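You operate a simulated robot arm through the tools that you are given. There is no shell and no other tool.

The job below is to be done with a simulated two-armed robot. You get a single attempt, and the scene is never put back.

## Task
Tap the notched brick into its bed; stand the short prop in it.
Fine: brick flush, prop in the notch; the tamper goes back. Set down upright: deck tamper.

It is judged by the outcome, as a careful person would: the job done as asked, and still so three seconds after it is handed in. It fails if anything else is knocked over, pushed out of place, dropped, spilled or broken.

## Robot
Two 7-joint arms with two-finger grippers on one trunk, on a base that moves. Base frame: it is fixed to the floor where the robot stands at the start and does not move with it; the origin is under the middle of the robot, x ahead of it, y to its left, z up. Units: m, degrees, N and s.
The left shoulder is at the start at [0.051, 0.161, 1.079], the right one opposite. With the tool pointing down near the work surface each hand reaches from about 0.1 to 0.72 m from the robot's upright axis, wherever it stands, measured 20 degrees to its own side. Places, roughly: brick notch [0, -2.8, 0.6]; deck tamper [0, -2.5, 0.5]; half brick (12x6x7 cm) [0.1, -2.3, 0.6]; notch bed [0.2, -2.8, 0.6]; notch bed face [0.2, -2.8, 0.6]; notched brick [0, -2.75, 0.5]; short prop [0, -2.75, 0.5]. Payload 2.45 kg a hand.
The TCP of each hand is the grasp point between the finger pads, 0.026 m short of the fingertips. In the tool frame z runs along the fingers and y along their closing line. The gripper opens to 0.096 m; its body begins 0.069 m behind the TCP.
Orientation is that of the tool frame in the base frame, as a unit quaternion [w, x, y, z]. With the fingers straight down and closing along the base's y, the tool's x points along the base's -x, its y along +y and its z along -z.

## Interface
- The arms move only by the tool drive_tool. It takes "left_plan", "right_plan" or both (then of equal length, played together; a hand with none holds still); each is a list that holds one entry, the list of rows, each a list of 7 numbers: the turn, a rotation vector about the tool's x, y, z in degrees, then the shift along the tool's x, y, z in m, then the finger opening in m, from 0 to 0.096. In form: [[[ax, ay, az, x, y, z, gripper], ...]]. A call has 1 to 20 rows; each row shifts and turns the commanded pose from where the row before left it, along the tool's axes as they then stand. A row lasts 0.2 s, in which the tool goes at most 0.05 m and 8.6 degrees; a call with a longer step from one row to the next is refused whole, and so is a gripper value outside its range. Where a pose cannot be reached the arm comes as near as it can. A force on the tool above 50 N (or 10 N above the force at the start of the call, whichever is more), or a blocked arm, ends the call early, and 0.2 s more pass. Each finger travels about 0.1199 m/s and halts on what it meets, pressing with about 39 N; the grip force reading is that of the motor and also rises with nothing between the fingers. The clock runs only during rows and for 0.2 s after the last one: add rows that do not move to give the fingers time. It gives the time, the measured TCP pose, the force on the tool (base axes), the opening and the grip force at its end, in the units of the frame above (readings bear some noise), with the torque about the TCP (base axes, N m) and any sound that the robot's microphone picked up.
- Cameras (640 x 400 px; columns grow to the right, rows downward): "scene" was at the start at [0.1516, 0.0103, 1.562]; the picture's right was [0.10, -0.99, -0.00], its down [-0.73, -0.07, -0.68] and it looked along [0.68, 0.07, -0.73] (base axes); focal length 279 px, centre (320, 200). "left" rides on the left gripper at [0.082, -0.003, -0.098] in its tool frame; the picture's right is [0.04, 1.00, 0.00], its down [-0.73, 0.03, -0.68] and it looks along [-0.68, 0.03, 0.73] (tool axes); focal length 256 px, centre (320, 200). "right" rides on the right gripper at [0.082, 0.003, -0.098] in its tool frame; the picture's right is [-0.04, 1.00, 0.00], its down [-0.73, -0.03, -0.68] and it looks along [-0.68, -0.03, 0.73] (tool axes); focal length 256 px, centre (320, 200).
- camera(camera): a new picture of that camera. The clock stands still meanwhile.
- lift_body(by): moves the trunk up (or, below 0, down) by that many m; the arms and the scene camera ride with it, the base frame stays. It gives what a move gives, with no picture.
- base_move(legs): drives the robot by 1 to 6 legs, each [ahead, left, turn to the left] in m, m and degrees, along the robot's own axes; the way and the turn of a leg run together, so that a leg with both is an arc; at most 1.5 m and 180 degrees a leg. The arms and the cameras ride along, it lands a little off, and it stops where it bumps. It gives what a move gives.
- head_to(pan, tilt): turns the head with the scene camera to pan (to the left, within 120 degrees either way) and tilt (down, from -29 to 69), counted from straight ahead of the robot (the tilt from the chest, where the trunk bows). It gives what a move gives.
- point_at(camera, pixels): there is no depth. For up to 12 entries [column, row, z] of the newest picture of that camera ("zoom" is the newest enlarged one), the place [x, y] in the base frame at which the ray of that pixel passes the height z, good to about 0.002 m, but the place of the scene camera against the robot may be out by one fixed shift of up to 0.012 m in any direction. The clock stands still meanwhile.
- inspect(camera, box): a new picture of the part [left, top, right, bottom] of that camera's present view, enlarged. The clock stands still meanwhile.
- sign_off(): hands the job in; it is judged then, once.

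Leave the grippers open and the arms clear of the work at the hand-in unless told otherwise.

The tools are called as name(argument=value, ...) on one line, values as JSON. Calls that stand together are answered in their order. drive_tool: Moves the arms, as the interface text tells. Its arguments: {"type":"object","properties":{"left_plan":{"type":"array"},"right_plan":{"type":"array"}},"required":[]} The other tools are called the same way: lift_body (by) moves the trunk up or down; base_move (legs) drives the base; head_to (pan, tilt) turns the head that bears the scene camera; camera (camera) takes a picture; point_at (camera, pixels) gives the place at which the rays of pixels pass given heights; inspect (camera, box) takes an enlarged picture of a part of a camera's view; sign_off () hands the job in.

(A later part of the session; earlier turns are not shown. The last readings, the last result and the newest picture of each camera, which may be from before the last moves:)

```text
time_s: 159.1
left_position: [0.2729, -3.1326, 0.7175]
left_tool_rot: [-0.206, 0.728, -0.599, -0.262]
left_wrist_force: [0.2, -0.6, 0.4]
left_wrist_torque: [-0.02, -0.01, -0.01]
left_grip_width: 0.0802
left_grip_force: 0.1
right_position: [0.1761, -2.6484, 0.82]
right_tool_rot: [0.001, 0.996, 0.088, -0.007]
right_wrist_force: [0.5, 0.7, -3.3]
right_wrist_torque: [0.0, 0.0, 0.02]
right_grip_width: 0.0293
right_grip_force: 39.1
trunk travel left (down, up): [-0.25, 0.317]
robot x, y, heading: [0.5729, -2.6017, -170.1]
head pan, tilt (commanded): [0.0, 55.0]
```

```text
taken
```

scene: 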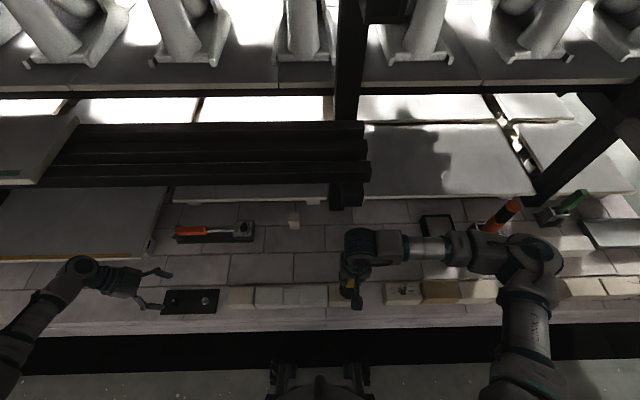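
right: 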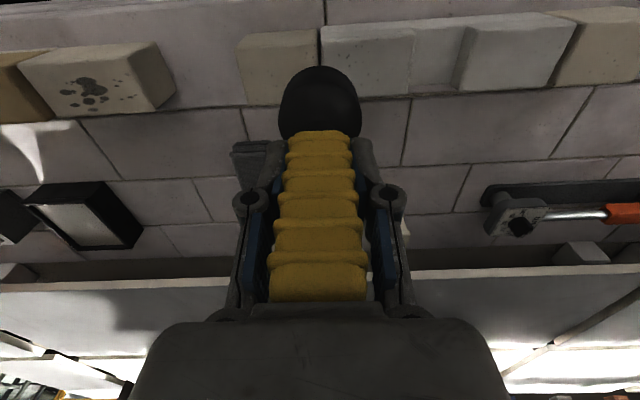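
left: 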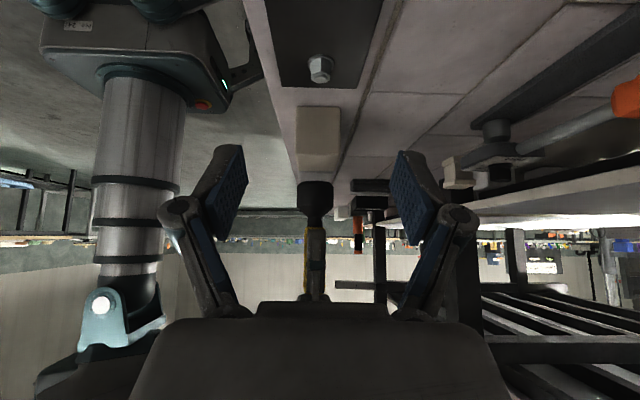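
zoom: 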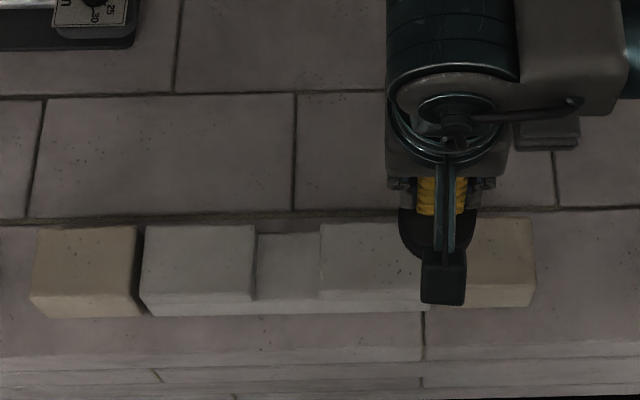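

The tops look continuous in both views. Now the tamper goes back: a slow diagonal move at z 0.82 to above its original spot [-0.119, -2.422].

drive_tool(right_plan=[[[0, 0, 0, -0.0052, -0.0056, 0, 0.02], [0, 0, 0, -0.0103, -0.0113, 0, 0.02], [0, 0, 0, -0.0155, -0.0169, 0, 0.02], [0, 0, 0, -0.0172, -0.0188, 0, 0.02], [0, 0, 0, -0.0172, -0.0188, 0, 0.02], [0, 0, 0, -0.0172, -0.0188, 0, 0.02], [0, 0, 0, -0.0172, -0.0188, 0, 0.02], [0, 0, 0, -0.0172, -0.0188, 0, 0.02], [0, 0, 0, -0.0172, -0.0188, 0, 0.02], [0, 0, 0, -0.0172, -0.0188, 0, 0.02], [0, 0, 0, -0.0172, -0.0188, 0, 0.02], [0, 0, 0, -0.0172, -0.0188, 0, 0.02], [0, 0, 0, -0.0172, -0.0188, 0, 0.02], [0, 0, 0, -0.0172, -0.0188, 0, 0.02], [0, 0, 0, -0.0155, -0.0169, 0, 0.02], [0, 0, 0, -0.0103, -0.0113, 0, 0.02], [0, 0, 0, -0.0052, -0.0056, 0, 0.02], [0, 0, 0, 0, 0, 0, 0.02], [0, 0, 0, 0, 0, 0, 0.02], [0, 0, 0, 0, 0, 0, 0.02]]])

drive_tool(right_plan=[[[0, 0, 0, 0, 0, 0, 0.02], [0, 0, 0, 0, 0, 0, 0.02], [0, 0, 0, 0, 0, 0, 0.02], [0, 0, 0, 0, 0, 0, 0.02]]])

camera(camera="right")

camera(camera="scene")

```text
time_s: 163.3
left_position: [0.271, -3.133, 0.718]
left_tool_rot: [-0.207, 0.727, -0.6, -0.262]
left_wrist_force: [0.1, 0.8, 1.0]
left_wrist_torque: [-0.01, -0.01, -0.02]
left_grip_width: 0.08
left_grip_force: 0.1
right_position: [-0.1196, -2.4202, 0.8237]
right_tool_rot: [0.0, 0.996, 0.087, -0.007]
right_wrist_force: [-0.3, -0.2, -3.2]
right_wrist_torque: [-0.03, 0.0, -0.01]
right_grip_width: 0.0292
right_grip_force: 39.1
trunk travel left (down, up): [-0.25, 0.317]
robot x, y, heading: [0.5749, -2.6043, -169.7]
head pan, tilt (commanded): [0.0, 55.0]
```

```text
time_s: 164.3
left_position: [0.27, -3.1322, 0.7187]
left_tool_rot: [-0.207, 0.727, -0.599, -0.262]
left_wrist_force: [1.0, -0.3, 0.5]
left_wrist_torque: [0.01, -0.02, -0.02]
left_grip_width: 0.0801
left_grip_force: 0.1
right_position: [-0.12, -2.4202, 0.8238]
right_tool_rot: [0.0, 0.996, 0.088, -0.008]
right_wrist_force: [0.3, 0.4, -3.6]
right_wrist_torque: [-0.03, 0.02, 0.02]
right_grip_width: 0.0296
right_grip_force: 38.7
trunk travel left (down, up): [-0.25, 0.317]
robot x, y, heading: [0.5717, -2.6035, -170.3]
head pan, tilt (commanded): [0.0, 55.0]
```

```text
taken
```

right: 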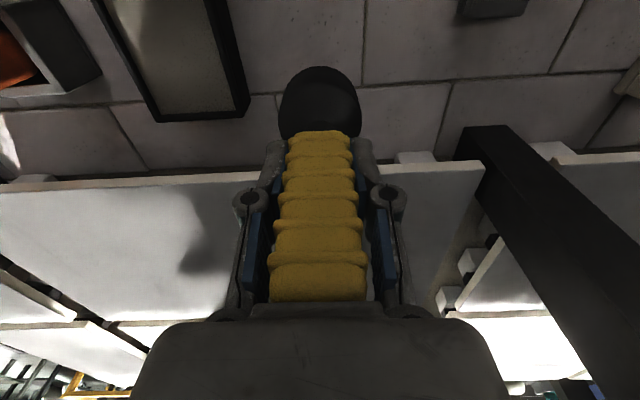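

```text
taken
```

scene: 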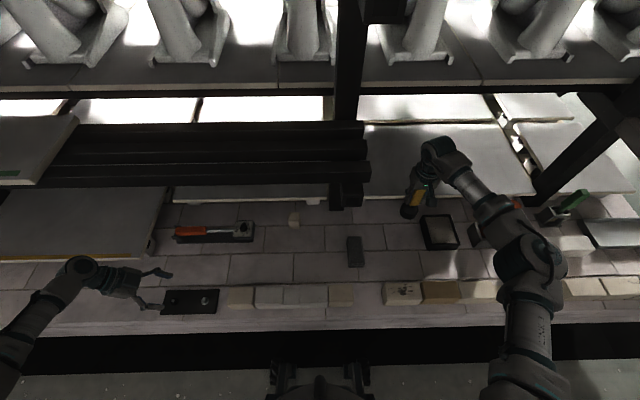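

The hand is back above the tamper's place (within a few mm). I lower it to just above the deck, trimming 4 mm toward me as the arm drifts forward on the way down.

drive_tool(right_plan=[[[0, 0, 0, 0.004, 0.001, 0.015, 0.02], [0, 0, 0, 0, 0, 0.03, 0.02], [0, 0, 0, 0, 0, 0.03, 0.02], [0, 0, 0, 0, 0, 0.03, 0.02], [0, 0, 0, 0, 0, 0.02, 0.02], [0, 0, 0, 0, 0, 0.01, 0.02], [0, 0, 0, 0, 0, 0, 0.02], [0, 0, 0, 0, 0, 0, 0.02]]])

camera(camera="right")

```text
time_s: 166.1
left_position: [0.2718, -3.132, 0.717]
left_tool_rot: [-0.207, 0.727, -0.6, -0.262]
left_wrist_force: [0.2, 0.1, -0.2]
left_wrist_torque: [-0.01, 0.04, 0.0]
left_grip_width: 0.08
left_grip_force: 0.0
right_position: [-0.1179, -2.4236, 0.6898]
right_tool_rot: [0.0, 0.996, 0.087, -0.007]
right_wrist_force: [0.0, 0.1, -3.1]
right_wrist_torque: [0.01, 0.0, 0.01]
right_grip_width: 0.0294
right_grip_force: 38.7
trunk travel left (down, up): [-0.25, 0.317]
robot x, y, heading: [0.5758, -2.6027, -170.1]
head pan, tilt (commanded): [0.0, 55.0]
```

```text
taken
```

right: 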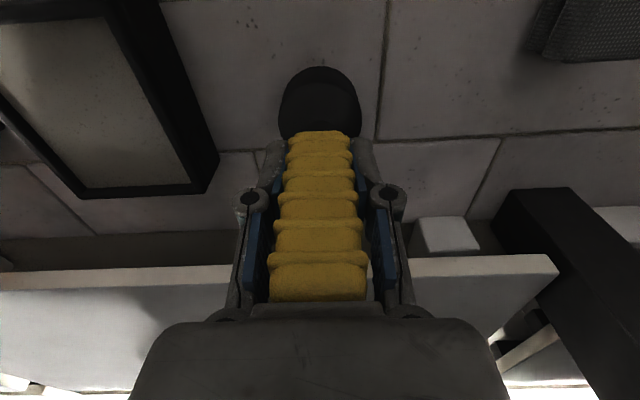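

On target within 2 mm. I lower the last centimetre until the foot touches the deck.

drive_tool(right_plan=[[[0, 0, 0, 0, -0.001, 0.006, 0.02], [0, 0, 0, 0, 0, 0.004, 0.02], [0, 0, 0, 0, 0, 0.002, 0.02], [0, 0, 0, 0, 0, 0, 0.02]]])

drive_tool(right_plan=[[[0, 0, 0, 0, 0, 0.0015, 0.02], [0, 0, 0, 0, 0, 0, 0.02]]])

```text
time_s: 167.1
left_position: [0.2714, -3.1332, 0.7177]
left_tool_rot: [-0.207, 0.727, -0.6, -0.262]
left_wrist_force: [0.0, -0.5, 0.7]
left_wrist_torque: [0.01, 0.03, 0.02]
left_grip_width: 0.08
left_grip_force: 0.0
right_position: [-0.1179, -2.4213, 0.6766]
right_tool_rot: [-0.001, 0.996, 0.087, -0.007]
right_wrist_force: [-0.2, -0.1, -3.4]
right_wrist_torque: [0.03, 0.01, 0.02]
right_grip_width: 0.0296
right_grip_force: 39.1
trunk travel left (down, up): [-0.25, 0.317]
robot x, y, heading: [0.5741, -2.6027, -170.1]
head pan, tilt (commanded): [0.0, 55.0]
```

```text
time_s: 167.7
left_position: [0.2725, -3.1321, 0.7177]
left_tool_rot: [-0.207, 0.726, -0.601, -0.262]
left_wrist_force: [0.2, 0.3, -0.2]
left_wrist_torque: [0.01, 0.0, 0.01]
left_grip_width: 0.08
left_grip_force: 0.0
right_position: [-0.118, -2.4219, 0.6759]
right_tool_rot: [-0.001, 0.996, 0.087, -0.008]
right_wrist_force: [-0.3, -0.3, -3.3]
right_wrist_torque: [-0.01, 0.02, 0.02]
right_grip_width: 0.0294
right_grip_force: 38.9
trunk travel left (down, up): [-0.25, 0.317]
robot x, y, heading: [0.5725, -2.6055, -170.3]
head pan, tilt (commanded): [0.0, 55.0]
```

drive_tool(right_plan=[[[0, 0, 0, 0, 0, 0.0012, 0.02], [0, 0, 0, 0, 0, 0, 0.02]]])

drive_tool(right_plan=[[[0, 0, 0, 0, 0, 0.0012, 0.02], [0, 0, 0, 0, 0, 0, 0.02]]])

```text
time_s: 168.3
left_position: [0.2717, -3.1323, 0.7176]
left_tool_rot: [-0.206, 0.728, -0.599, -0.263]
left_wrist_force: [0.1, -0.4, 0.3]
left_wrist_torque: [0.0, 0.01, 0.0]
left_grip_width: 0.08
left_grip_force: 0.1
right_position: [-0.1177, -2.4215, 0.675]
right_tool_rot: [0.0, 0.996, 0.087, -0.007]
right_wrist_force: [0.2, 0.7, -1.4]
right_wrist_torque: [0.07, 0.06, 0.03]
right_grip_width: 0.0297
right_grip_force: 38.6
trunk travel left (down, up): [-0.25, 0.317]
robot x, y, heading: [0.5754, -2.6065, -170.1]
head pan, tilt (commanded): [0.0, 55.0]
```

```text
time_s: 168.9
left_position: [0.273, -3.1333, 0.7173]
left_tool_rot: [-0.207, 0.727, -0.599, -0.264]
left_wrist_force: [0.1, -0.7, -0.6]
left_wrist_torque: [0.03, 0.02, -0.02]
left_grip_width: 0.0798
left_grip_force: 0.0
right_position: [-0.1204, -2.4204, 0.6753]
right_tool_rot: [0.0, 0.996, 0.086, -0.008]
right_wrist_force: [-2.4, -0.3, 3.6]
right_wrist_torque: [0.1, 0.4, 0.02]
right_grip_width: 0.0296
right_grip_force: 39.2
trunk travel left (down, up): [-0.25, 0.317]
robot x, y, heading: [0.5706, -2.603, -170.5]
head pan, tilt (commanded): [0.0, 55.0]
```

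The foot stands on the deck (about 7 N). I open the fingers in steps.

drive_tool(right_plan=[[[0, 0, 0, 0, 0, 0, 0.03], [0, 0, 0, 0, 0, 0, 0.034], [0, 0, 0, 0, 0, 0, 0.042], [0, 0, 0, 0, 0, 0, 0.055], [0, 0, 0, 0, 0, 0, 0.072], [0, 0, 0, 0, 0, 0, 0.075], [0, 0, 0, 0, 0, 0, 0.075]]])

camera(camera="right")

```text
time_s: 170.5
left_position: [0.2717, -3.132, 0.7189]
left_tool_rot: [-0.207, 0.727, -0.6, -0.261]
left_wrist_force: [-1.1, -0.1, -0.4]
left_wrist_torque: [0.02, 0.0, -0.03]
left_grip_width: 0.0798
left_grip_force: 0.0
right_position: [-0.1184, -2.4214, 0.6734]
right_tool_rot: [0.0, 0.996, 0.087, -0.007]
right_wrist_force: [0.4, -0.5, -0.4]
right_wrist_torque: [-0.02, -0.01, -0.01]
right_grip_width: 0.075
right_grip_force: 0.1
trunk travel left (down, up): [-0.25, 0.317]
robot x, y, heading: [0.5713, -2.6032, -170.1]
head pan, tilt (commanded): [0.0, 55.0]
```

```text
taken
```

right: 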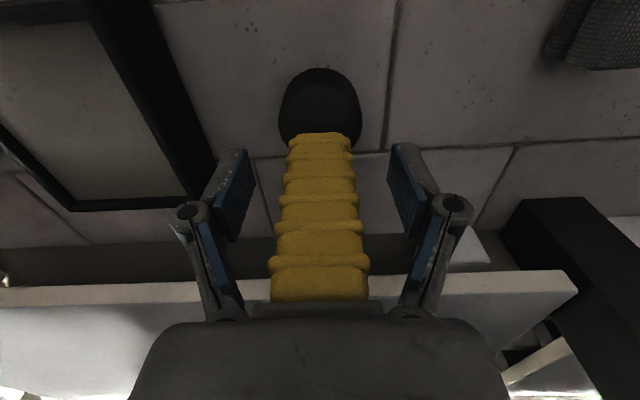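

The tamper stands free between the open fingers. I raise the right hand straight up.

drive_tool(right_plan=[[[0, 0, 0, 0, 0, -0.01, 0.075], [0, 0, 0, 0, 0, -0.02, 0.075], [0, 0, 0, 0, 0, -0.03, 0.08], [0, 0, 0, 0, 0, -0.03, 0.08], [0, 0, 0, 0, 0, -0.03, 0.08], [0, 0, 0, 0, 0, -0.03, 0.08], [0, 0, 0, 0, 0, 0, 0.08], [0, 0, 0, 0, 0, 0, 0.08]]])

camera(camera="right")

inspect(camera="scene", box=[360, 150, 480, 250])

```text
time_s: 172.3
left_position: [0.2715, -3.1315, 0.7181]
left_tool_rot: [-0.206, 0.728, -0.599, -0.262]
left_wrist_force: [0.5, -0.4, -0.3]
left_wrist_torque: [-0.01, -0.01, 0.02]
left_grip_width: 0.0798
left_grip_force: 0.0
right_position: [-0.1185, -2.4218, 0.824]
right_tool_rot: [-0.001, 0.996, 0.087, -0.008]
right_wrist_force: [-0.3, 0.1, 0.0]
right_wrist_torque: [0.04, 0.01, -0.02]
right_grip_width: 0.0799
right_grip_force: 0.0
trunk travel left (down, up): [-0.25, 0.317]
robot x, y, heading: [0.5772, -2.6049, -170.3]
head pan, tilt (commanded): [0.0, 55.0]
```

```text
taken
```

right: 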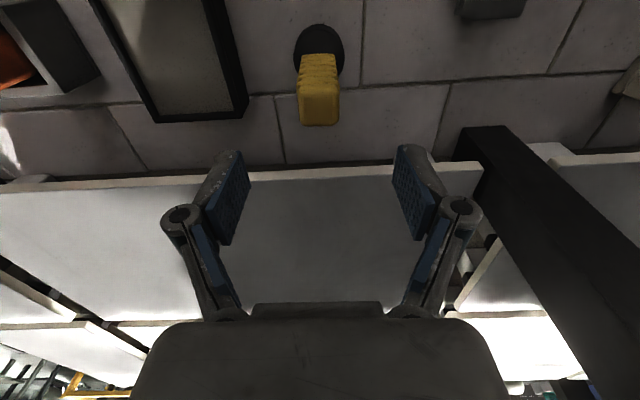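

```text
4.00 times, centred on (420, 200) of scene
```

zoom: 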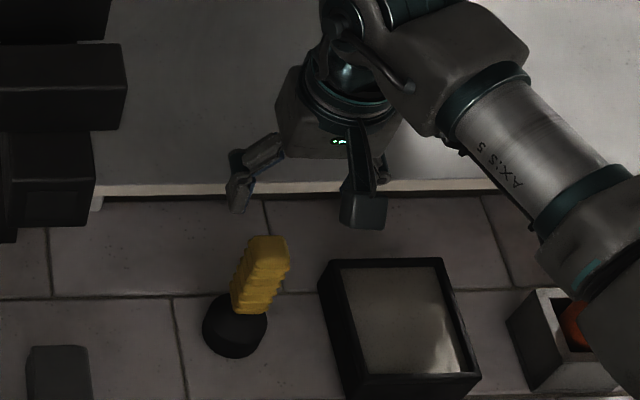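

The tamper stands upright exactly where it was before. I retract the right hand toward me and up, and bring the left hand back to vertical, raised, ready for the prop.

drive_tool(right_plan=[[[0, 0, 0, 0.006, 0, -0.01, 0.08], [0, 0, 0, 0.012, 0, -0.015, 0.08], [0, 0, 0, 0.016, 0, -0.015, 0.08], [0, 0, 0, 0.018, 0, -0.015, 0.08], [0, 0, 0, 0.02, 0, -0.015, 0.08], [0, 0, 0, 0.02, 0, 0, 0.08], [0, 0, 0, 0.02, 0, 0, 0.08], [0, 0, 0, 0.02, 0, 0, 0.08], [0, 0, 0, 0.02, 0, 0, 0.08], [0, 0, 0, 0.02, 0, 0, 0.08], [0, 0, 0, 0.02, 0, 0, 0.08], [0, 0, 0, 0.02, 0, 0, 0.08], [0, 0, 0, 0.018, 0, 0, 0.08], [0, 0, 0, 0.014, 0, 0, 0.08], [0, 0, 0, 0.01, 0, 0, 0.08], [0, 0, 0, 0.004, 0, 0, 0.08], [0, 0, 0, 0, 0, 0, 0.08]]], left_plan=[[[0, 5, 0, 0, 0, 0, 0.08], [0, 5, 0, 0, 0, 0, 0.08], [0, 5, 0, 0, 0, 0, 0.08], [0, 5, 0, 0, 0, 0, 0.08], [0, 5, 0, 0, 0, 0, 0.08], [0, 5, 0, 0, 0, 0, 0.08], [0, 5, 0, 0, 0, 0, 0.08], [0, 4, 0, 0, 0, 0, 0.08], [0, 0, 0, 0, 0, -0.01, 0.08], [0, 0, 0, 0, 0, -0.02, 0.08], [0, 0, 0, 0, 0, -0.02, 0.08], [0, 0, 0, 0, 0, -0.02, 0.08], [0, 0, 0, 0, 0, -0.015, 0.08], [0, 0, 0, 0, 0, -0.005, 0.08], [0, 0, 0, 0, 0, 0, 0.08], [0, 0, 0, 0, 0, 0, 0.08], [0, 0, 0, 0, 0, 0, 0.08]]])

camera(camera="scene")

```text
time_s: 175.9
left_position: [0.2718, -3.1316, 0.8077]
left_tool_rot: [0.006, 0.773, -0.635, -0.004]
left_wrist_force: [0.1, 0.0, 0.2]
left_wrist_torque: [0.03, -0.01, -0.02]
left_grip_width: 0.0799
left_grip_force: 0.1
right_position: [0.1402, -2.3749, 0.8897]
right_tool_rot: [0.0, 0.996, 0.087, -0.008]
right_wrist_force: [-0.1, -0.7, -0.3]
right_wrist_torque: [0.03, 0.01, 0.01]
right_grip_width: 0.0803
right_grip_force: 0.1
trunk travel left (down, up): [-0.25, 0.317]
robot x, y, heading: [0.5777, -2.5995, -170.2]
head pan, tilt (commanded): [0.0, 55.0]
```

```text
taken
```

scene: 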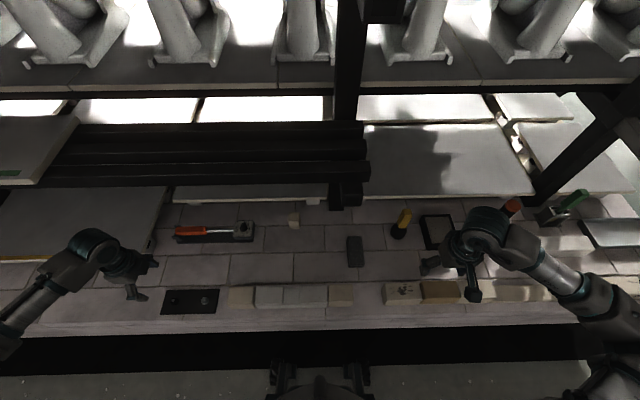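

The tamper stands free at (402, 225). I enlarge the brick and the prop from the scene.

inspect(camera="scene", box=[220, 200, 380, 310])

inspect(camera="scene", box=[270, 195, 320, 235])

```text
3.64 times, centred on (300, 255) of scene
```

zoom: 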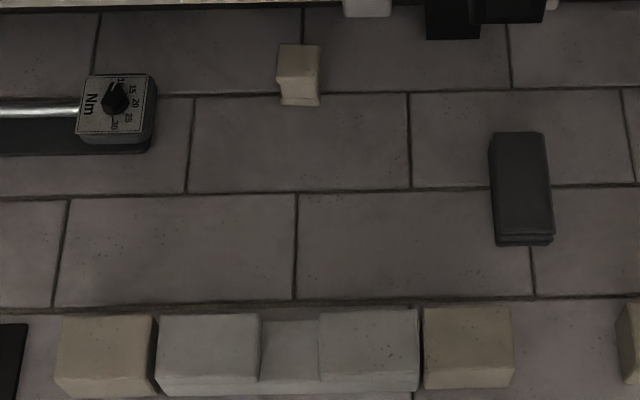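

```text
10.00 times, centred on (295, 215) of scene
```

zoom: 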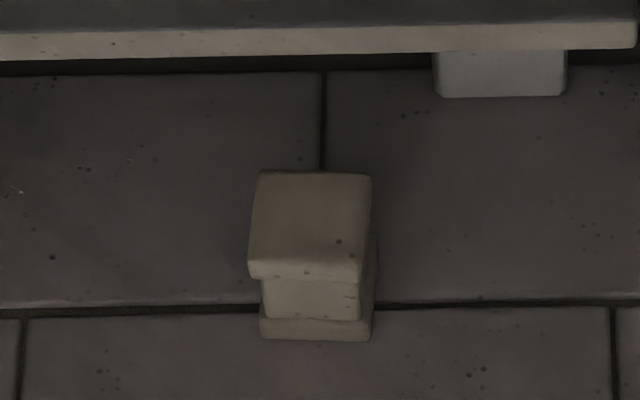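

The prop is a small spool shape with square head and foot, standing at (295, 222). I move the left hand slowly over to it at z 0.81.

drive_tool(left_plan=[[[0, 0, 0, -0.0061, 0.0046, 0, 0.08], [0, 0, 0, -0.0123, 0.0092, 0, 0.08], [0, 0, 0, -0.0184, 0.0138, 0, 0.08], [0, 0, 0, -0.0205, 0.0153, 0, 0.08], [0, 0, 0, -0.0205, 0.0153, 0, 0.08], [0, 0, 0, -0.0205, 0.0153, 0, 0.08], [0, 0, 0, -0.0205, 0.0153, 0, 0.08], [0, 0, 0, -0.0205, 0.0153, 0, 0.08], [0, 0, 0, -0.0205, 0.0153, 0, 0.08], [0, 0, 0, -0.0205, 0.0153, 0, 0.08], [0, 0, 0, -0.0205, 0.0153, 0, 0.08], [0, 0, 0, -0.0205, 0.0153, 0, 0.08], [0, 0, 0, -0.0205, 0.0153, 0, 0.08], [0, 0, 0, -0.0205, 0.0153, 0, 0.08], [0, 0, 0, -0.0205, 0.0153, 0, 0.08], [0, 0, 0, -0.0205, 0.0153, 0, 0.08], [0, 0, 0, -0.0205, 0.0153, 0, 0.08], [0, 0, 0, -0.0184, 0.0138, 0, 0.08], [0, 0, 0, -0.0123, 0.0092, 0, 0.08], [0, 0, 0, -0.0061, 0.0046, 0, 0.08]]])

drive_tool(left_plan=[[[0, 0, 0, 0, 0, 0, 0.08], [0, 0, 0, 0, 0, 0, 0.08], [0, 0, 0, 0, 0, 0, 0.08], [0, 0, 0, 0, 0, 0, 0.08], [0, 0, 0, 0, 0, 0, 0.08]]])

camera(camera="left")

inspect(camera="scene", box=[220, 160, 380, 270])

```text
time_s: 180.1
left_position: [-0.0593, -2.831, 0.7975]
left_tool_rot: [0.0, 0.766, -0.643, 0.005]
left_wrist_force: [-1.3, -5.7, 7.4]
left_wrist_torque: [0.53, -0.15, -0.01]
left_grip_width: 0.08
left_grip_force: 0.1
right_position: [0.1411, -2.3833, 0.8913]
right_tool_rot: [-0.003, 0.996, 0.086, -0.009]
right_wrist_force: [0.0, -1.3, 0.4]
right_wrist_torque: [0.13, -0.01, 0.02]
right_grip_width: 0.0799
right_grip_force: 0.1
trunk travel left (down, up): [-0.25, 0.317]
robot x, y, heading: [0.5747, -2.6121, -170.6]
head pan, tilt (commanded): [0.0, 55.0]
```

```text
time_s: 181.3
left_position: [-0.0606, -2.8413, 0.7961]
left_tool_rot: [-0.006, 0.778, -0.629, 0.004]
left_wrist_force: [-0.7, -0.2, 0.1]
left_wrist_torque: [-0.04, 0.01, -0.01]
left_grip_width: 0.0802
left_grip_force: 0.0
right_position: [0.1369, -2.3809, 0.8892]
right_tool_rot: [-0.003, 0.996, 0.087, -0.004]
right_wrist_force: [-0.5, 0.2, 0.2]
right_wrist_torque: [-0.01, -0.01, 0.0]
right_grip_width: 0.0802
right_grip_force: 0.1
trunk travel left (down, up): [-0.25, 0.317]
robot x, y, heading: [0.577, -2.607, -169.9]
head pan, tilt (commanded): [0.0, 55.0]
```

```text
taken
```

left: 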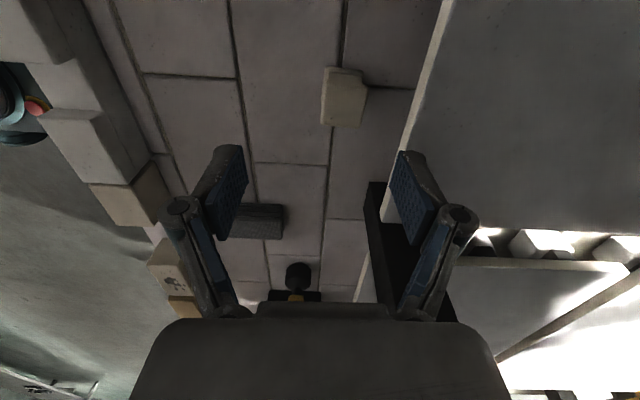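

```text
3.64 times, centred on (300, 215) of scene
```

zoom: 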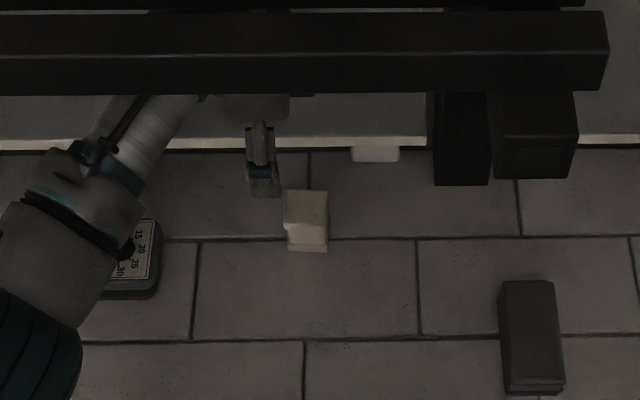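

The hand met something on the way (7 N up, and the head view shows it partly behind the dark beams). I stop and look at the whole scene before moving anything.

camera(camera="scene")

inspect(camera="scene", box=[140, 90, 400, 260])

```text
taken
```

scene: 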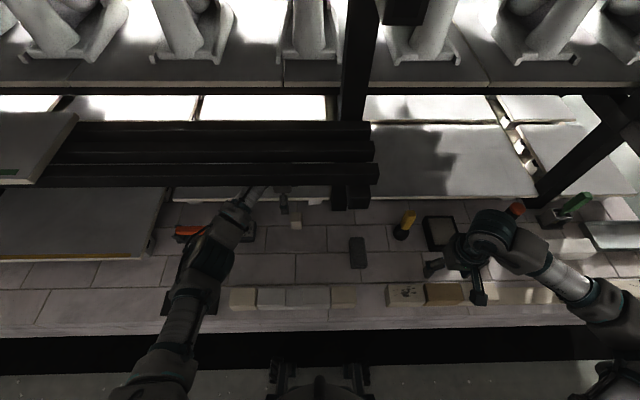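

```text
2.35 times, centred on (270, 175) of scene
```

zoom: 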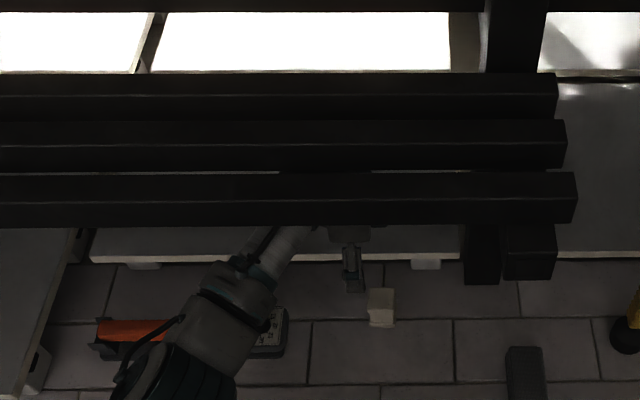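

I work it out again: those beams hang at about z 0.91–1.0 with their front edge near x ≈ -0.07, right above the prop, and my wrist has come up against them. I back out carefully: slightly down, then straight toward me.

drive_tool(left_plan=[[[0, 0, 0, 0, 0, 0.008, 0.08], [0, 0, 0, 0, -0.006, 0.004, 0.08], [0, 0, 0, 0, -0.012, 0, 0.08], [0, 0, 0, 0, -0.016, 0, 0.08], [0, 0, 0, 0, -0.018, 0, 0.08], [0, 0, 0, 0, -0.018, 0, 0.08], [0, 0, 0, 0, -0.018, 0, 0.08], [0, 0, 0, 0, -0.016, 0, 0.08], [0, 0, 0, 0, -0.012, 0, 0.08], [0, 0, 0, 0, -0.006, 0, 0.08], [0, 0, 0, 0, 0, 0, 0.08], [0, 0, 0, 0, 0, 0, 0.08], [0, 0, 0, 0, 0, 0, 0.08]]])

camera(camera="scene")

camera(camera="left")

```text
time_s: 184.1
left_position: [0.0555, -2.8045, 0.797]
left_tool_rot: [0.005, 0.773, -0.634, -0.003]
left_wrist_force: [-0.8, 0.3, -0.2]
left_wrist_torque: [0.0, -0.03, 0.0]
left_grip_width: 0.0801
left_grip_force: 0.1
right_position: [0.1375, -2.3733, 0.8878]
right_tool_rot: [0.0, 0.996, 0.088, -0.006]
right_wrist_force: [0.6, 0.4, -0.2]
right_wrist_torque: [-0.03, 0.02, -0.01]
right_grip_width: 0.0799
right_grip_force: 0.1
trunk travel left (down, up): [-0.25, 0.317]
robot x, y, heading: [0.573, -2.6017, -169.8]
head pan, tilt (commanded): [0.0, 55.0]
```

```text
taken
```

scene: 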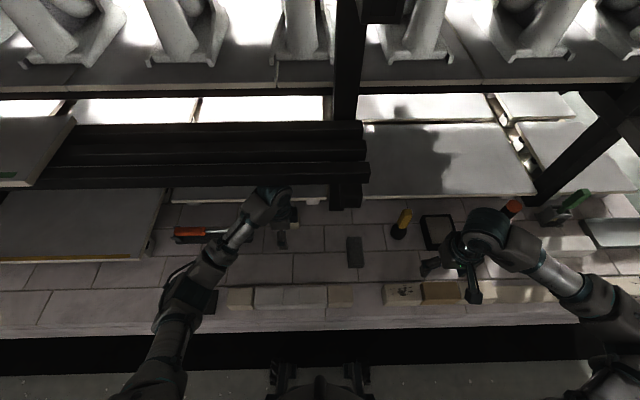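

```text
taken
```

left: 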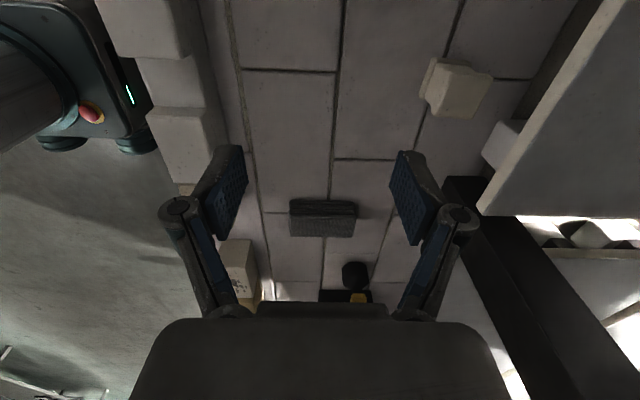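

Backed out cleanly; readings are normal again, the beam ends are where they were (369, 175), and the prop still stands. I will take the prop with a tilted hand, so that the wrist stays in front of the beams. First I measure the prop's height and place.

inspect(camera="left", box=[410, 45, 510, 130])

inspect(camera="scene", box=[200, 150, 400, 260])

```text
4.71 times, centred on (460, 88) of left
```

zoom: 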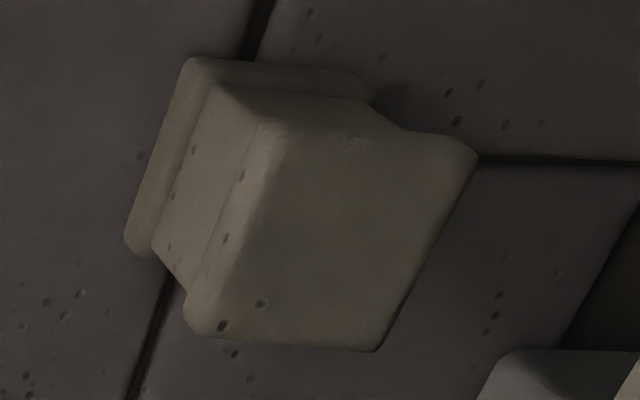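

```text
3.20 times, centred on (300, 205) of scene
```

zoom: 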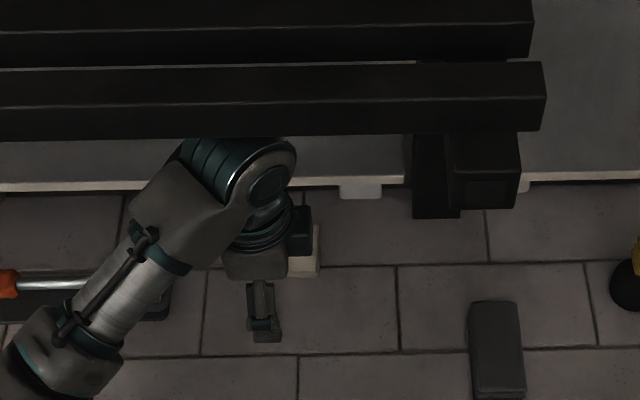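

point_at(camera="zoom", pixels=[[300, 64, 0.6], [478, 152, 0.6]])

inspect(camera="left", box=[410, 45, 510, 130])

point_at(camera="zoom", pixels=[[193, 57, 0.575], [127, 247, 0.575], [193, 57, 0.585], [378, 92, 0.585], [127, 247, 0.585], [268, 118, 0.64], [478, 152, 0.64], [382, 350, 0.64], [195, 332, 0.64], [268, 118, 0.66], [382, 350, 0.66], [478, 152, 0.66]])

```text
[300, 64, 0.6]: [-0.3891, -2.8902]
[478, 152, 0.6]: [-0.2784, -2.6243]
```

```text
4.71 times, centred on (460, 88) of left
```

zoom: 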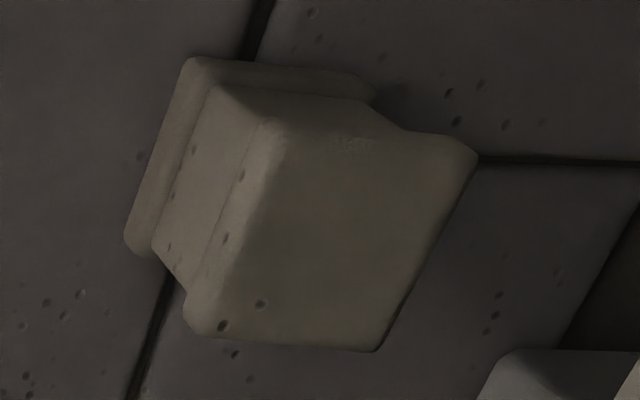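

```text
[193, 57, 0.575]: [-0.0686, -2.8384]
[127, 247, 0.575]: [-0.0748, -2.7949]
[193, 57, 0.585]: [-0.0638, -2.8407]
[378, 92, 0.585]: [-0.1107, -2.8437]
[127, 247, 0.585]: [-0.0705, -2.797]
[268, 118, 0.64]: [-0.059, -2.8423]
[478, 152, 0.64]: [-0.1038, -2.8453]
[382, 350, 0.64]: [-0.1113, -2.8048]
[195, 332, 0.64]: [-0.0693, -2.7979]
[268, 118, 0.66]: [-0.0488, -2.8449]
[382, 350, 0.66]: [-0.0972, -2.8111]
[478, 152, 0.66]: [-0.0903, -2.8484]
```

The prop is about 45 × 45 mm and 55 mm tall, centre near [-0.092, -2.821]. Plan: turn the hand back so it closes across my left–right line, tilt it 30° with fingers forward, take the prop from the front, set it down on the free deck nearer to me, then regrasp vertically for the notch. First I back off 5 cm and turn.

drive_tool(left_plan=[[[0, 0, 0, 0, -0.01, 0, 0.08], [0, 0, 0, 0, -0.015, 0, 0.08], [0, 0, 0, 0, -0.015, 0, 0.08], [0, 0, 0, 0, -0.01, 0, 0.08], [0, 0, -5.7, 0, 0, 0, 0.08], [0, 0, -7.5, 0, 0, 0, 0.08], [0, 0, -7.5, 0, 0, 0, 0.08], [0, 0, -7.5, 0, 0, 0, 0.08], [0, 0, -7.5, 0, 0, 0, 0.08], [0, 0, -7.5, 0, 0, 0, 0.08], [0, 0, -7.5, 0, 0, 0, 0.08], [0, 0, -7.5, 0, 0, 0, 0.08], [0, 0, -7.5, 0, 0, 0, 0.08], [0, 0, -7.5, 0, 0, 0, 0.08], [0, 0, -7.5, 0, 0, 0, 0.08], [0, 0, -5.5, 0, 0, 0, 0.08], [0, 0, -2.5, 0, 0, 0, 0.08], [0, 0, 0, 0, 0, 0, 0.08], [0, 0, 0, 0, 0, 0, 0.08]]])

camera(camera="left")

camera(camera="scene")

```text
time_s: 188.1
left_position: [0.1077, -2.7957, 0.7992]
left_tool_rot: [0.001, 0.996, 0.088, -0.007]
left_wrist_force: [0.2, 0.3, -0.1]
left_wrist_torque: [0.0, -0.02, 0.0]
left_grip_width: 0.0799
left_grip_force: 0.0
right_position: [0.1392, -2.3739, 0.8898]
right_tool_rot: [0.001, 0.996, 0.087, -0.008]
right_wrist_force: [-0.2, -0.8, 0.7]
right_wrist_torque: [0.01, -0.01, -0.03]
right_grip_width: 0.0801
right_grip_force: 0.1
trunk travel left (down, up): [-0.25, 0.317]
robot x, y, heading: [0.5712, -2.6039, -169.9]
head pan, tilt (commanded): [0.0, 55.0]
```

```text
taken
```

left: 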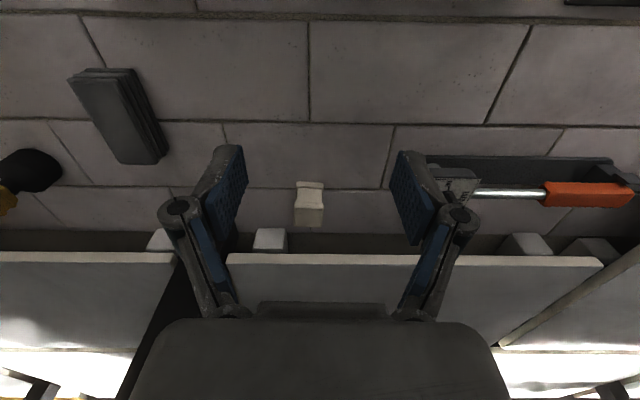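

```text
taken
```

scene: 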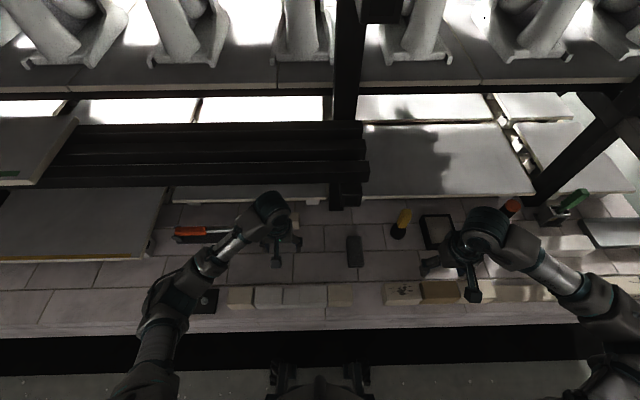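

Turned. The prop is centred at (310, 205). I enlarge it for a precise front view.

inspect(camera="left", box=[270, 160, 350, 240])

point_at(camera="zoom", pixels=[[320, 100, 0.575], [320, 200, 0.63], [320, 300, 0.63]])

```text
5.00 times, centred on (310, 200) of left
```

zoom: 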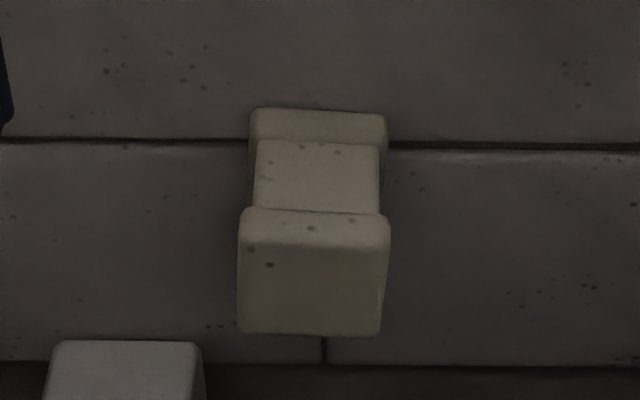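

```text
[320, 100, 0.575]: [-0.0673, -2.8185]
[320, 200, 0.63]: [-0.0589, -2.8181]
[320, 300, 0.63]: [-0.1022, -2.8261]
```

Head 0.622–0.638, stem, foot 0.575–0.591: the prop is 63 mm tall and 44.6 mm wide; the notch is 53.5 mm wide. Gripping only the head with a 30° tilt keeps the fingers above the brick's legs at the end, so no regrasp is needed. I tilt the hand now and move to a stand-off in front of the prop.

drive_tool(left_plan=[[[0, -5, 0, 0, 0, 0, 0.075], [0, -7, 0, 0, 0, 0, 0.075], [0, -7, 0, 0, 0, 0, 0.075], [0, -7, 0, 0, 0, 0, 0.075], [0, -4, 0, 0, 0, 0, 0.075], [0, 0, 0, -0.008, -0.001, 0.012, 0.075], [0, 0, 0, -0.012, -0.0015, 0.02, 0.075], [0, 0, 0, -0.014, -0.0015, 0.022, 0.075], [0, 0, 0, -0.014, -0.0015, 0.022, 0.075], [0, 0, 0, -0.014, -0.0015, 0.022, 0.075], [0, 0, 0, -0.014, -0.0015, 0.022, 0.075], [0, 0, 0, -0.0116, -0.001, 0.0166, 0.075], [0, 0, 0, -0.004, 0, 0.008, 0.075], [0, 0, 0, 0, 0, 0, 0.075], [0, 0, 0, 0, 0, 0, 0.075], [0, 0, 0, 0, 0, 0, 0.075]]])

camera(camera="left")

camera(camera="scene")

```text
time_s: 191.5
left_position: [-0.0444, -2.8119, 0.7213]
left_tool_rot: [0.024, 0.96, 0.084, -0.265]
left_wrist_force: [0.1, -0.6, 0.8]
left_wrist_torque: [-0.01, -0.02, -0.01]
left_grip_width: 0.0746
left_grip_force: 0.1
right_position: [0.138, -2.3732, 0.8883]
right_tool_rot: [0.001, 0.996, 0.086, -0.008]
right_wrist_force: [0.5, 0.2, -0.2]
right_wrist_torque: [0.01, 0.01, 0.02]
right_grip_width: 0.08
right_grip_force: 0.1
trunk travel left (down, up): [-0.25, 0.317]
robot x, y, heading: [0.5778, -2.6031, -170.0]
head pan, tilt (commanded): [0.0, 55.0]
```

```text
taken
```

left: 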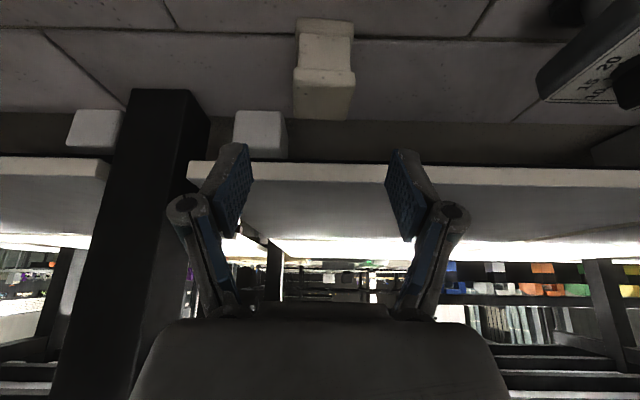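

```text
taken
```

scene: 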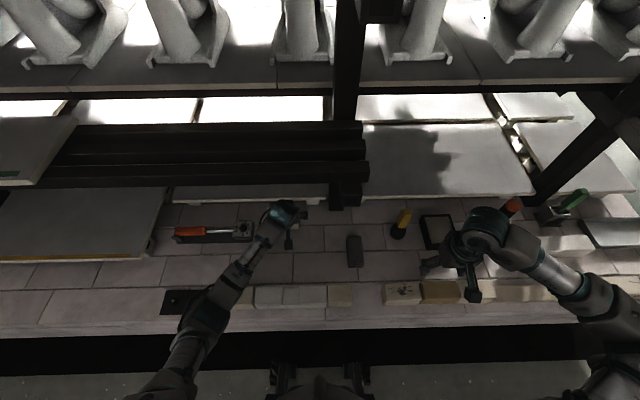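

At the stand-off, the prop's head is at (325, 95), about 4 mm to the image right of the approach line. I check with an enlargement.

inspect(camera="left", box=[270, 10, 380, 130])

point_at(camera="left", pixels=[[294, 84, 0.638], [356, 84, 0.638], [350, 118, 0.638], [295, 118, 0.638], [297, 22, 0.575], [353, 24, 0.575], [320, 104, 0.633]])

```text
3.33 times, centred on (325, 70) of left
```

zoom: 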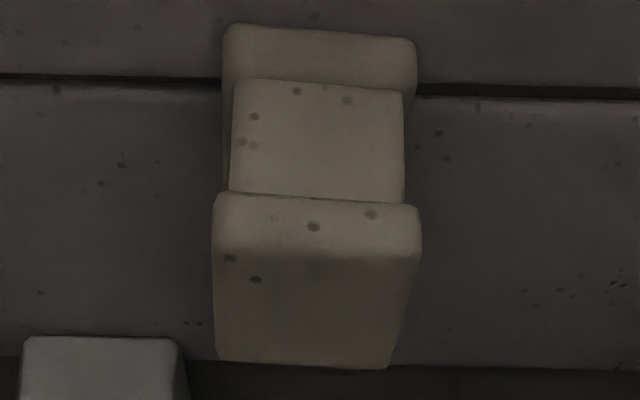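

```text
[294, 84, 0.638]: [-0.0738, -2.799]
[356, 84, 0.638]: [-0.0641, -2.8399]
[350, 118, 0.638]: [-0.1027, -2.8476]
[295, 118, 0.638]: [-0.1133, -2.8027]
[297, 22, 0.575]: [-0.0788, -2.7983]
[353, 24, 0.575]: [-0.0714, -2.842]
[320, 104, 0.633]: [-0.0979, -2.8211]
```

The centre of the head is at about [-0.090, -2.823]. The approach line is right within 3 mm. I advance 7 cm along the fingers.

drive_tool(left_plan=[[[0, 0, 0, 0.001, 0.001, 0.012, 0.075], [0, 0, 0, 0.001, 0.001, 0.02, 0.075], [0, 0, 0, 0.001, 0.0005, 0.02, 0.075], [0, 0, 0, 0, 0, 0.013, 0.075], [0, 0, 0, 0, 0, 0.005, 0.075], [0, 0, 0, 0, 0, 0, 0.075], [0, 0, 0, 0, 0, 0, 0.075]]])

camera(camera="left")

inspect(camera="scene", box=[200, 160, 400, 290])

```text
time_s: 193.1
left_position: [-0.0777, -2.822, 0.6591]
left_tool_rot: [0.024, 0.96, 0.084, -0.265]
left_wrist_force: [0.3, 0.4, 1.1]
left_wrist_torque: [0.0, 0.01, -0.02]
left_grip_width: 0.075
left_grip_force: 0.1
right_position: [0.1394, -2.3738, 0.8889]
right_tool_rot: [0.0, 0.996, 0.086, -0.007]
right_wrist_force: [-0.3, -0.9, -0.5]
right_wrist_torque: [-0.02, 0.0, -0.01]
right_grip_width: 0.0799
right_grip_force: 0.0
trunk travel left (down, up): [-0.25, 0.317]
robot x, y, heading: [0.5769, -2.6078, -170.2]
head pan, tilt (commanded): [0.0, 55.0]
```

```text
taken
```

left: 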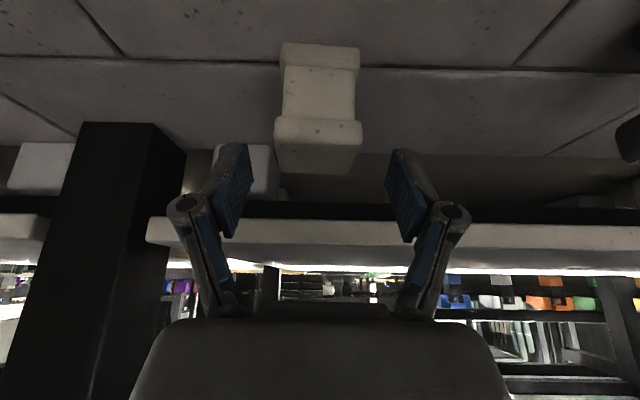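

```text
3.08 times, centred on (300, 225) of scene
```

zoom: 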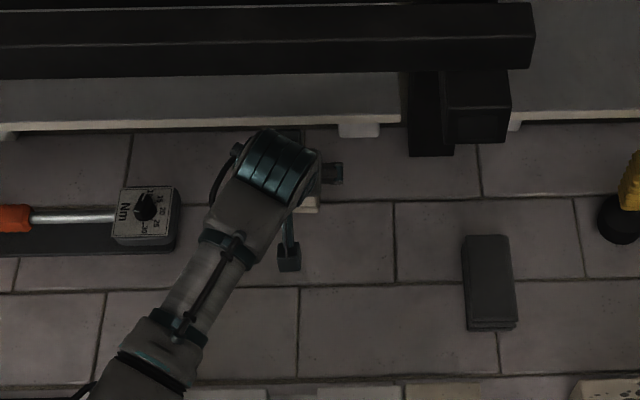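

The prop's head (275–362) sits midway between the pads. I advance the last 29 mm and check before closing.

drive_tool(left_plan=[[[0, 0, 0, 0, 0, 0.01, 0.075], [0, 0, 0, 0, 0, 0.012, 0.075], [0, 0, 0, 0, 0, 0.007, 0.075], [0, 0, 0, 0, 0, 0, 0.075], [0, 0, 0, 0, 0, 0, 0.075]]])

camera(camera="left")

```text
time_s: 194.3
left_position: [-0.0925, -2.8229, 0.6336]
left_tool_rot: [0.024, 0.961, 0.083, -0.264]
left_wrist_force: [-0.6, 0.4, 0.9]
left_wrist_torque: [-0.03, -0.01, -0.01]
left_grip_width: 0.0749
left_grip_force: 0.1
right_position: [0.1399, -2.3728, 0.8883]
right_tool_rot: [0.001, 0.996, 0.087, -0.008]
right_wrist_force: [-1.5, -0.6, -0.7]
right_wrist_torque: [0.01, 0.02, 0.02]
right_grip_width: 0.08
right_grip_force: 0.1
trunk travel left (down, up): [-0.25, 0.317]
robot x, y, heading: [0.5729, -2.6033, -170.3]
head pan, tilt (commanded): [0.0, 55.0]
```

```text
taken
```

left: 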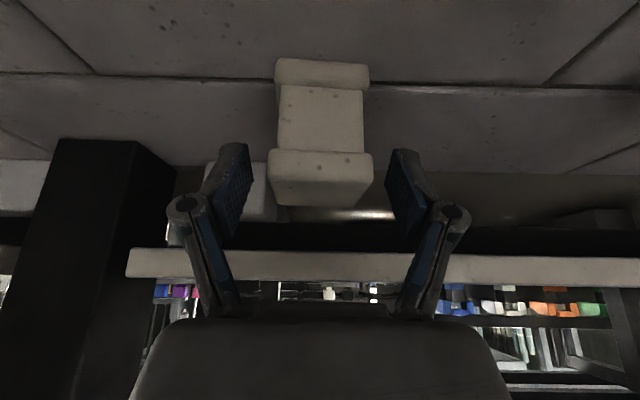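

The head lies squarely between the pads. I close the fingers.

drive_tool(left_plan=[[[0, 0, 0, 0, 0, 0, 0.06], [0, 0, 0, 0, 0, 0, 0.048], [0, 0, 0, 0, 0, 0, 0.038], [0, 0, 0, 0, 0, 0, 0.034], [0, 0, 0, 0, 0, 0, 0.034]]])

camera(camera="left")

```text
time_s: 195.5
left_position: [-0.0935, -2.8227, 0.6353]
left_tool_rot: [0.024, 0.96, 0.084, -0.265]
left_wrist_force: [0.0, 0.8, 1.5]
left_wrist_torque: [-0.02, -0.05, 0.02]
left_grip_width: 0.0433
left_grip_force: 38.4
right_position: [0.1402, -2.3745, 0.889]
right_tool_rot: [0.001, 0.996, 0.087, -0.008]
right_wrist_force: [0.0, 0.4, -0.4]
right_wrist_torque: [-0.02, -0.01, 0.0]
right_grip_width: 0.0802
right_grip_force: 0.0
trunk travel left (down, up): [-0.25, 0.317]
robot x, y, heading: [0.5729, -2.6046, -170.0]
head pan, tilt (commanded): [0.0, 55.0]
```

```text
taken
```

left: 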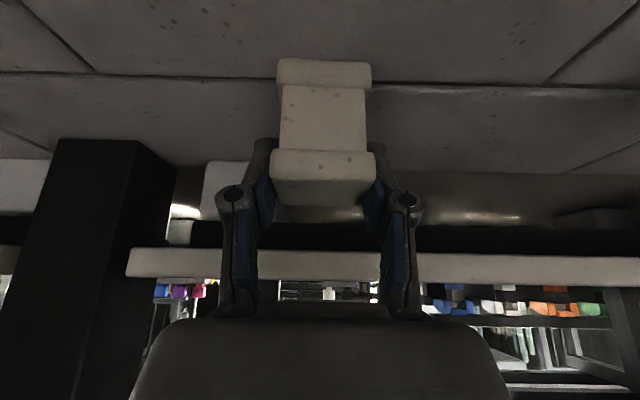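

The prop is held by its head (43.3 mm, 38 N). I lift it straight up 9 cm; the wrist stays well in front of the beams.

drive_tool(left_plan=[[[0, 0, 0, -0.0041, 0, -0.0069, 0.034], [0, 0, 0, -0.0077, 0, -0.0129, 0.034], [0, 0, 0, -0.0103, 0, -0.0172, 0.034], [0, 0, 0, -0.0103, 0, -0.0172, 0.034], [0, 0, 0, -0.0077, 0, -0.0129, 0.034], [0, 0, 0, -0.0062, 0, -0.0103, 0.034], [0, 0, 0, 0, 0, 0, 0.034], [0, 0, 0, 0, 0, 0, 0.034]]])

camera(camera="left")

inspect(camera="scene", box=[200, 160, 400, 290])

```text
time_s: 197.3
left_position: [-0.0917, -2.824, 0.7244]
left_tool_rot: [0.024, 0.96, 0.084, -0.264]
left_wrist_force: [0.7, 0.7, -0.8]
left_wrist_torque: [-0.05, 0.05, 0.03]
left_grip_width: 0.0431
left_grip_force: 39.0
right_position: [0.1399, -2.3729, 0.8883]
right_tool_rot: [0.001, 0.996, 0.087, -0.006]
right_wrist_force: [0.3, -0.6, 0.1]
right_wrist_torque: [-0.02, 0.02, -0.01]
right_grip_width: 0.0802
right_grip_force: 0.0
trunk travel left (down, up): [-0.25, 0.317]
robot x, y, heading: [0.5749, -2.604, -170.0]
head pan, tilt (commanded): [0.0, 55.0]
```

```text
taken
```

left: 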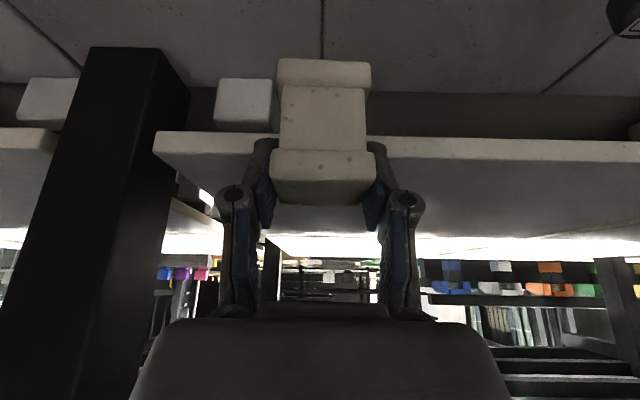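

```text
3.08 times, centred on (300, 225) of scene
```

zoom: 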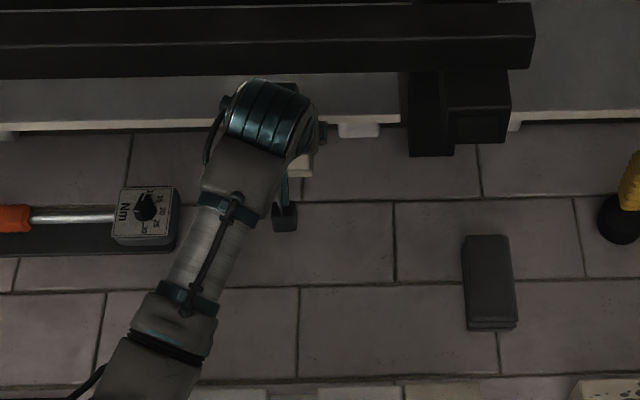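

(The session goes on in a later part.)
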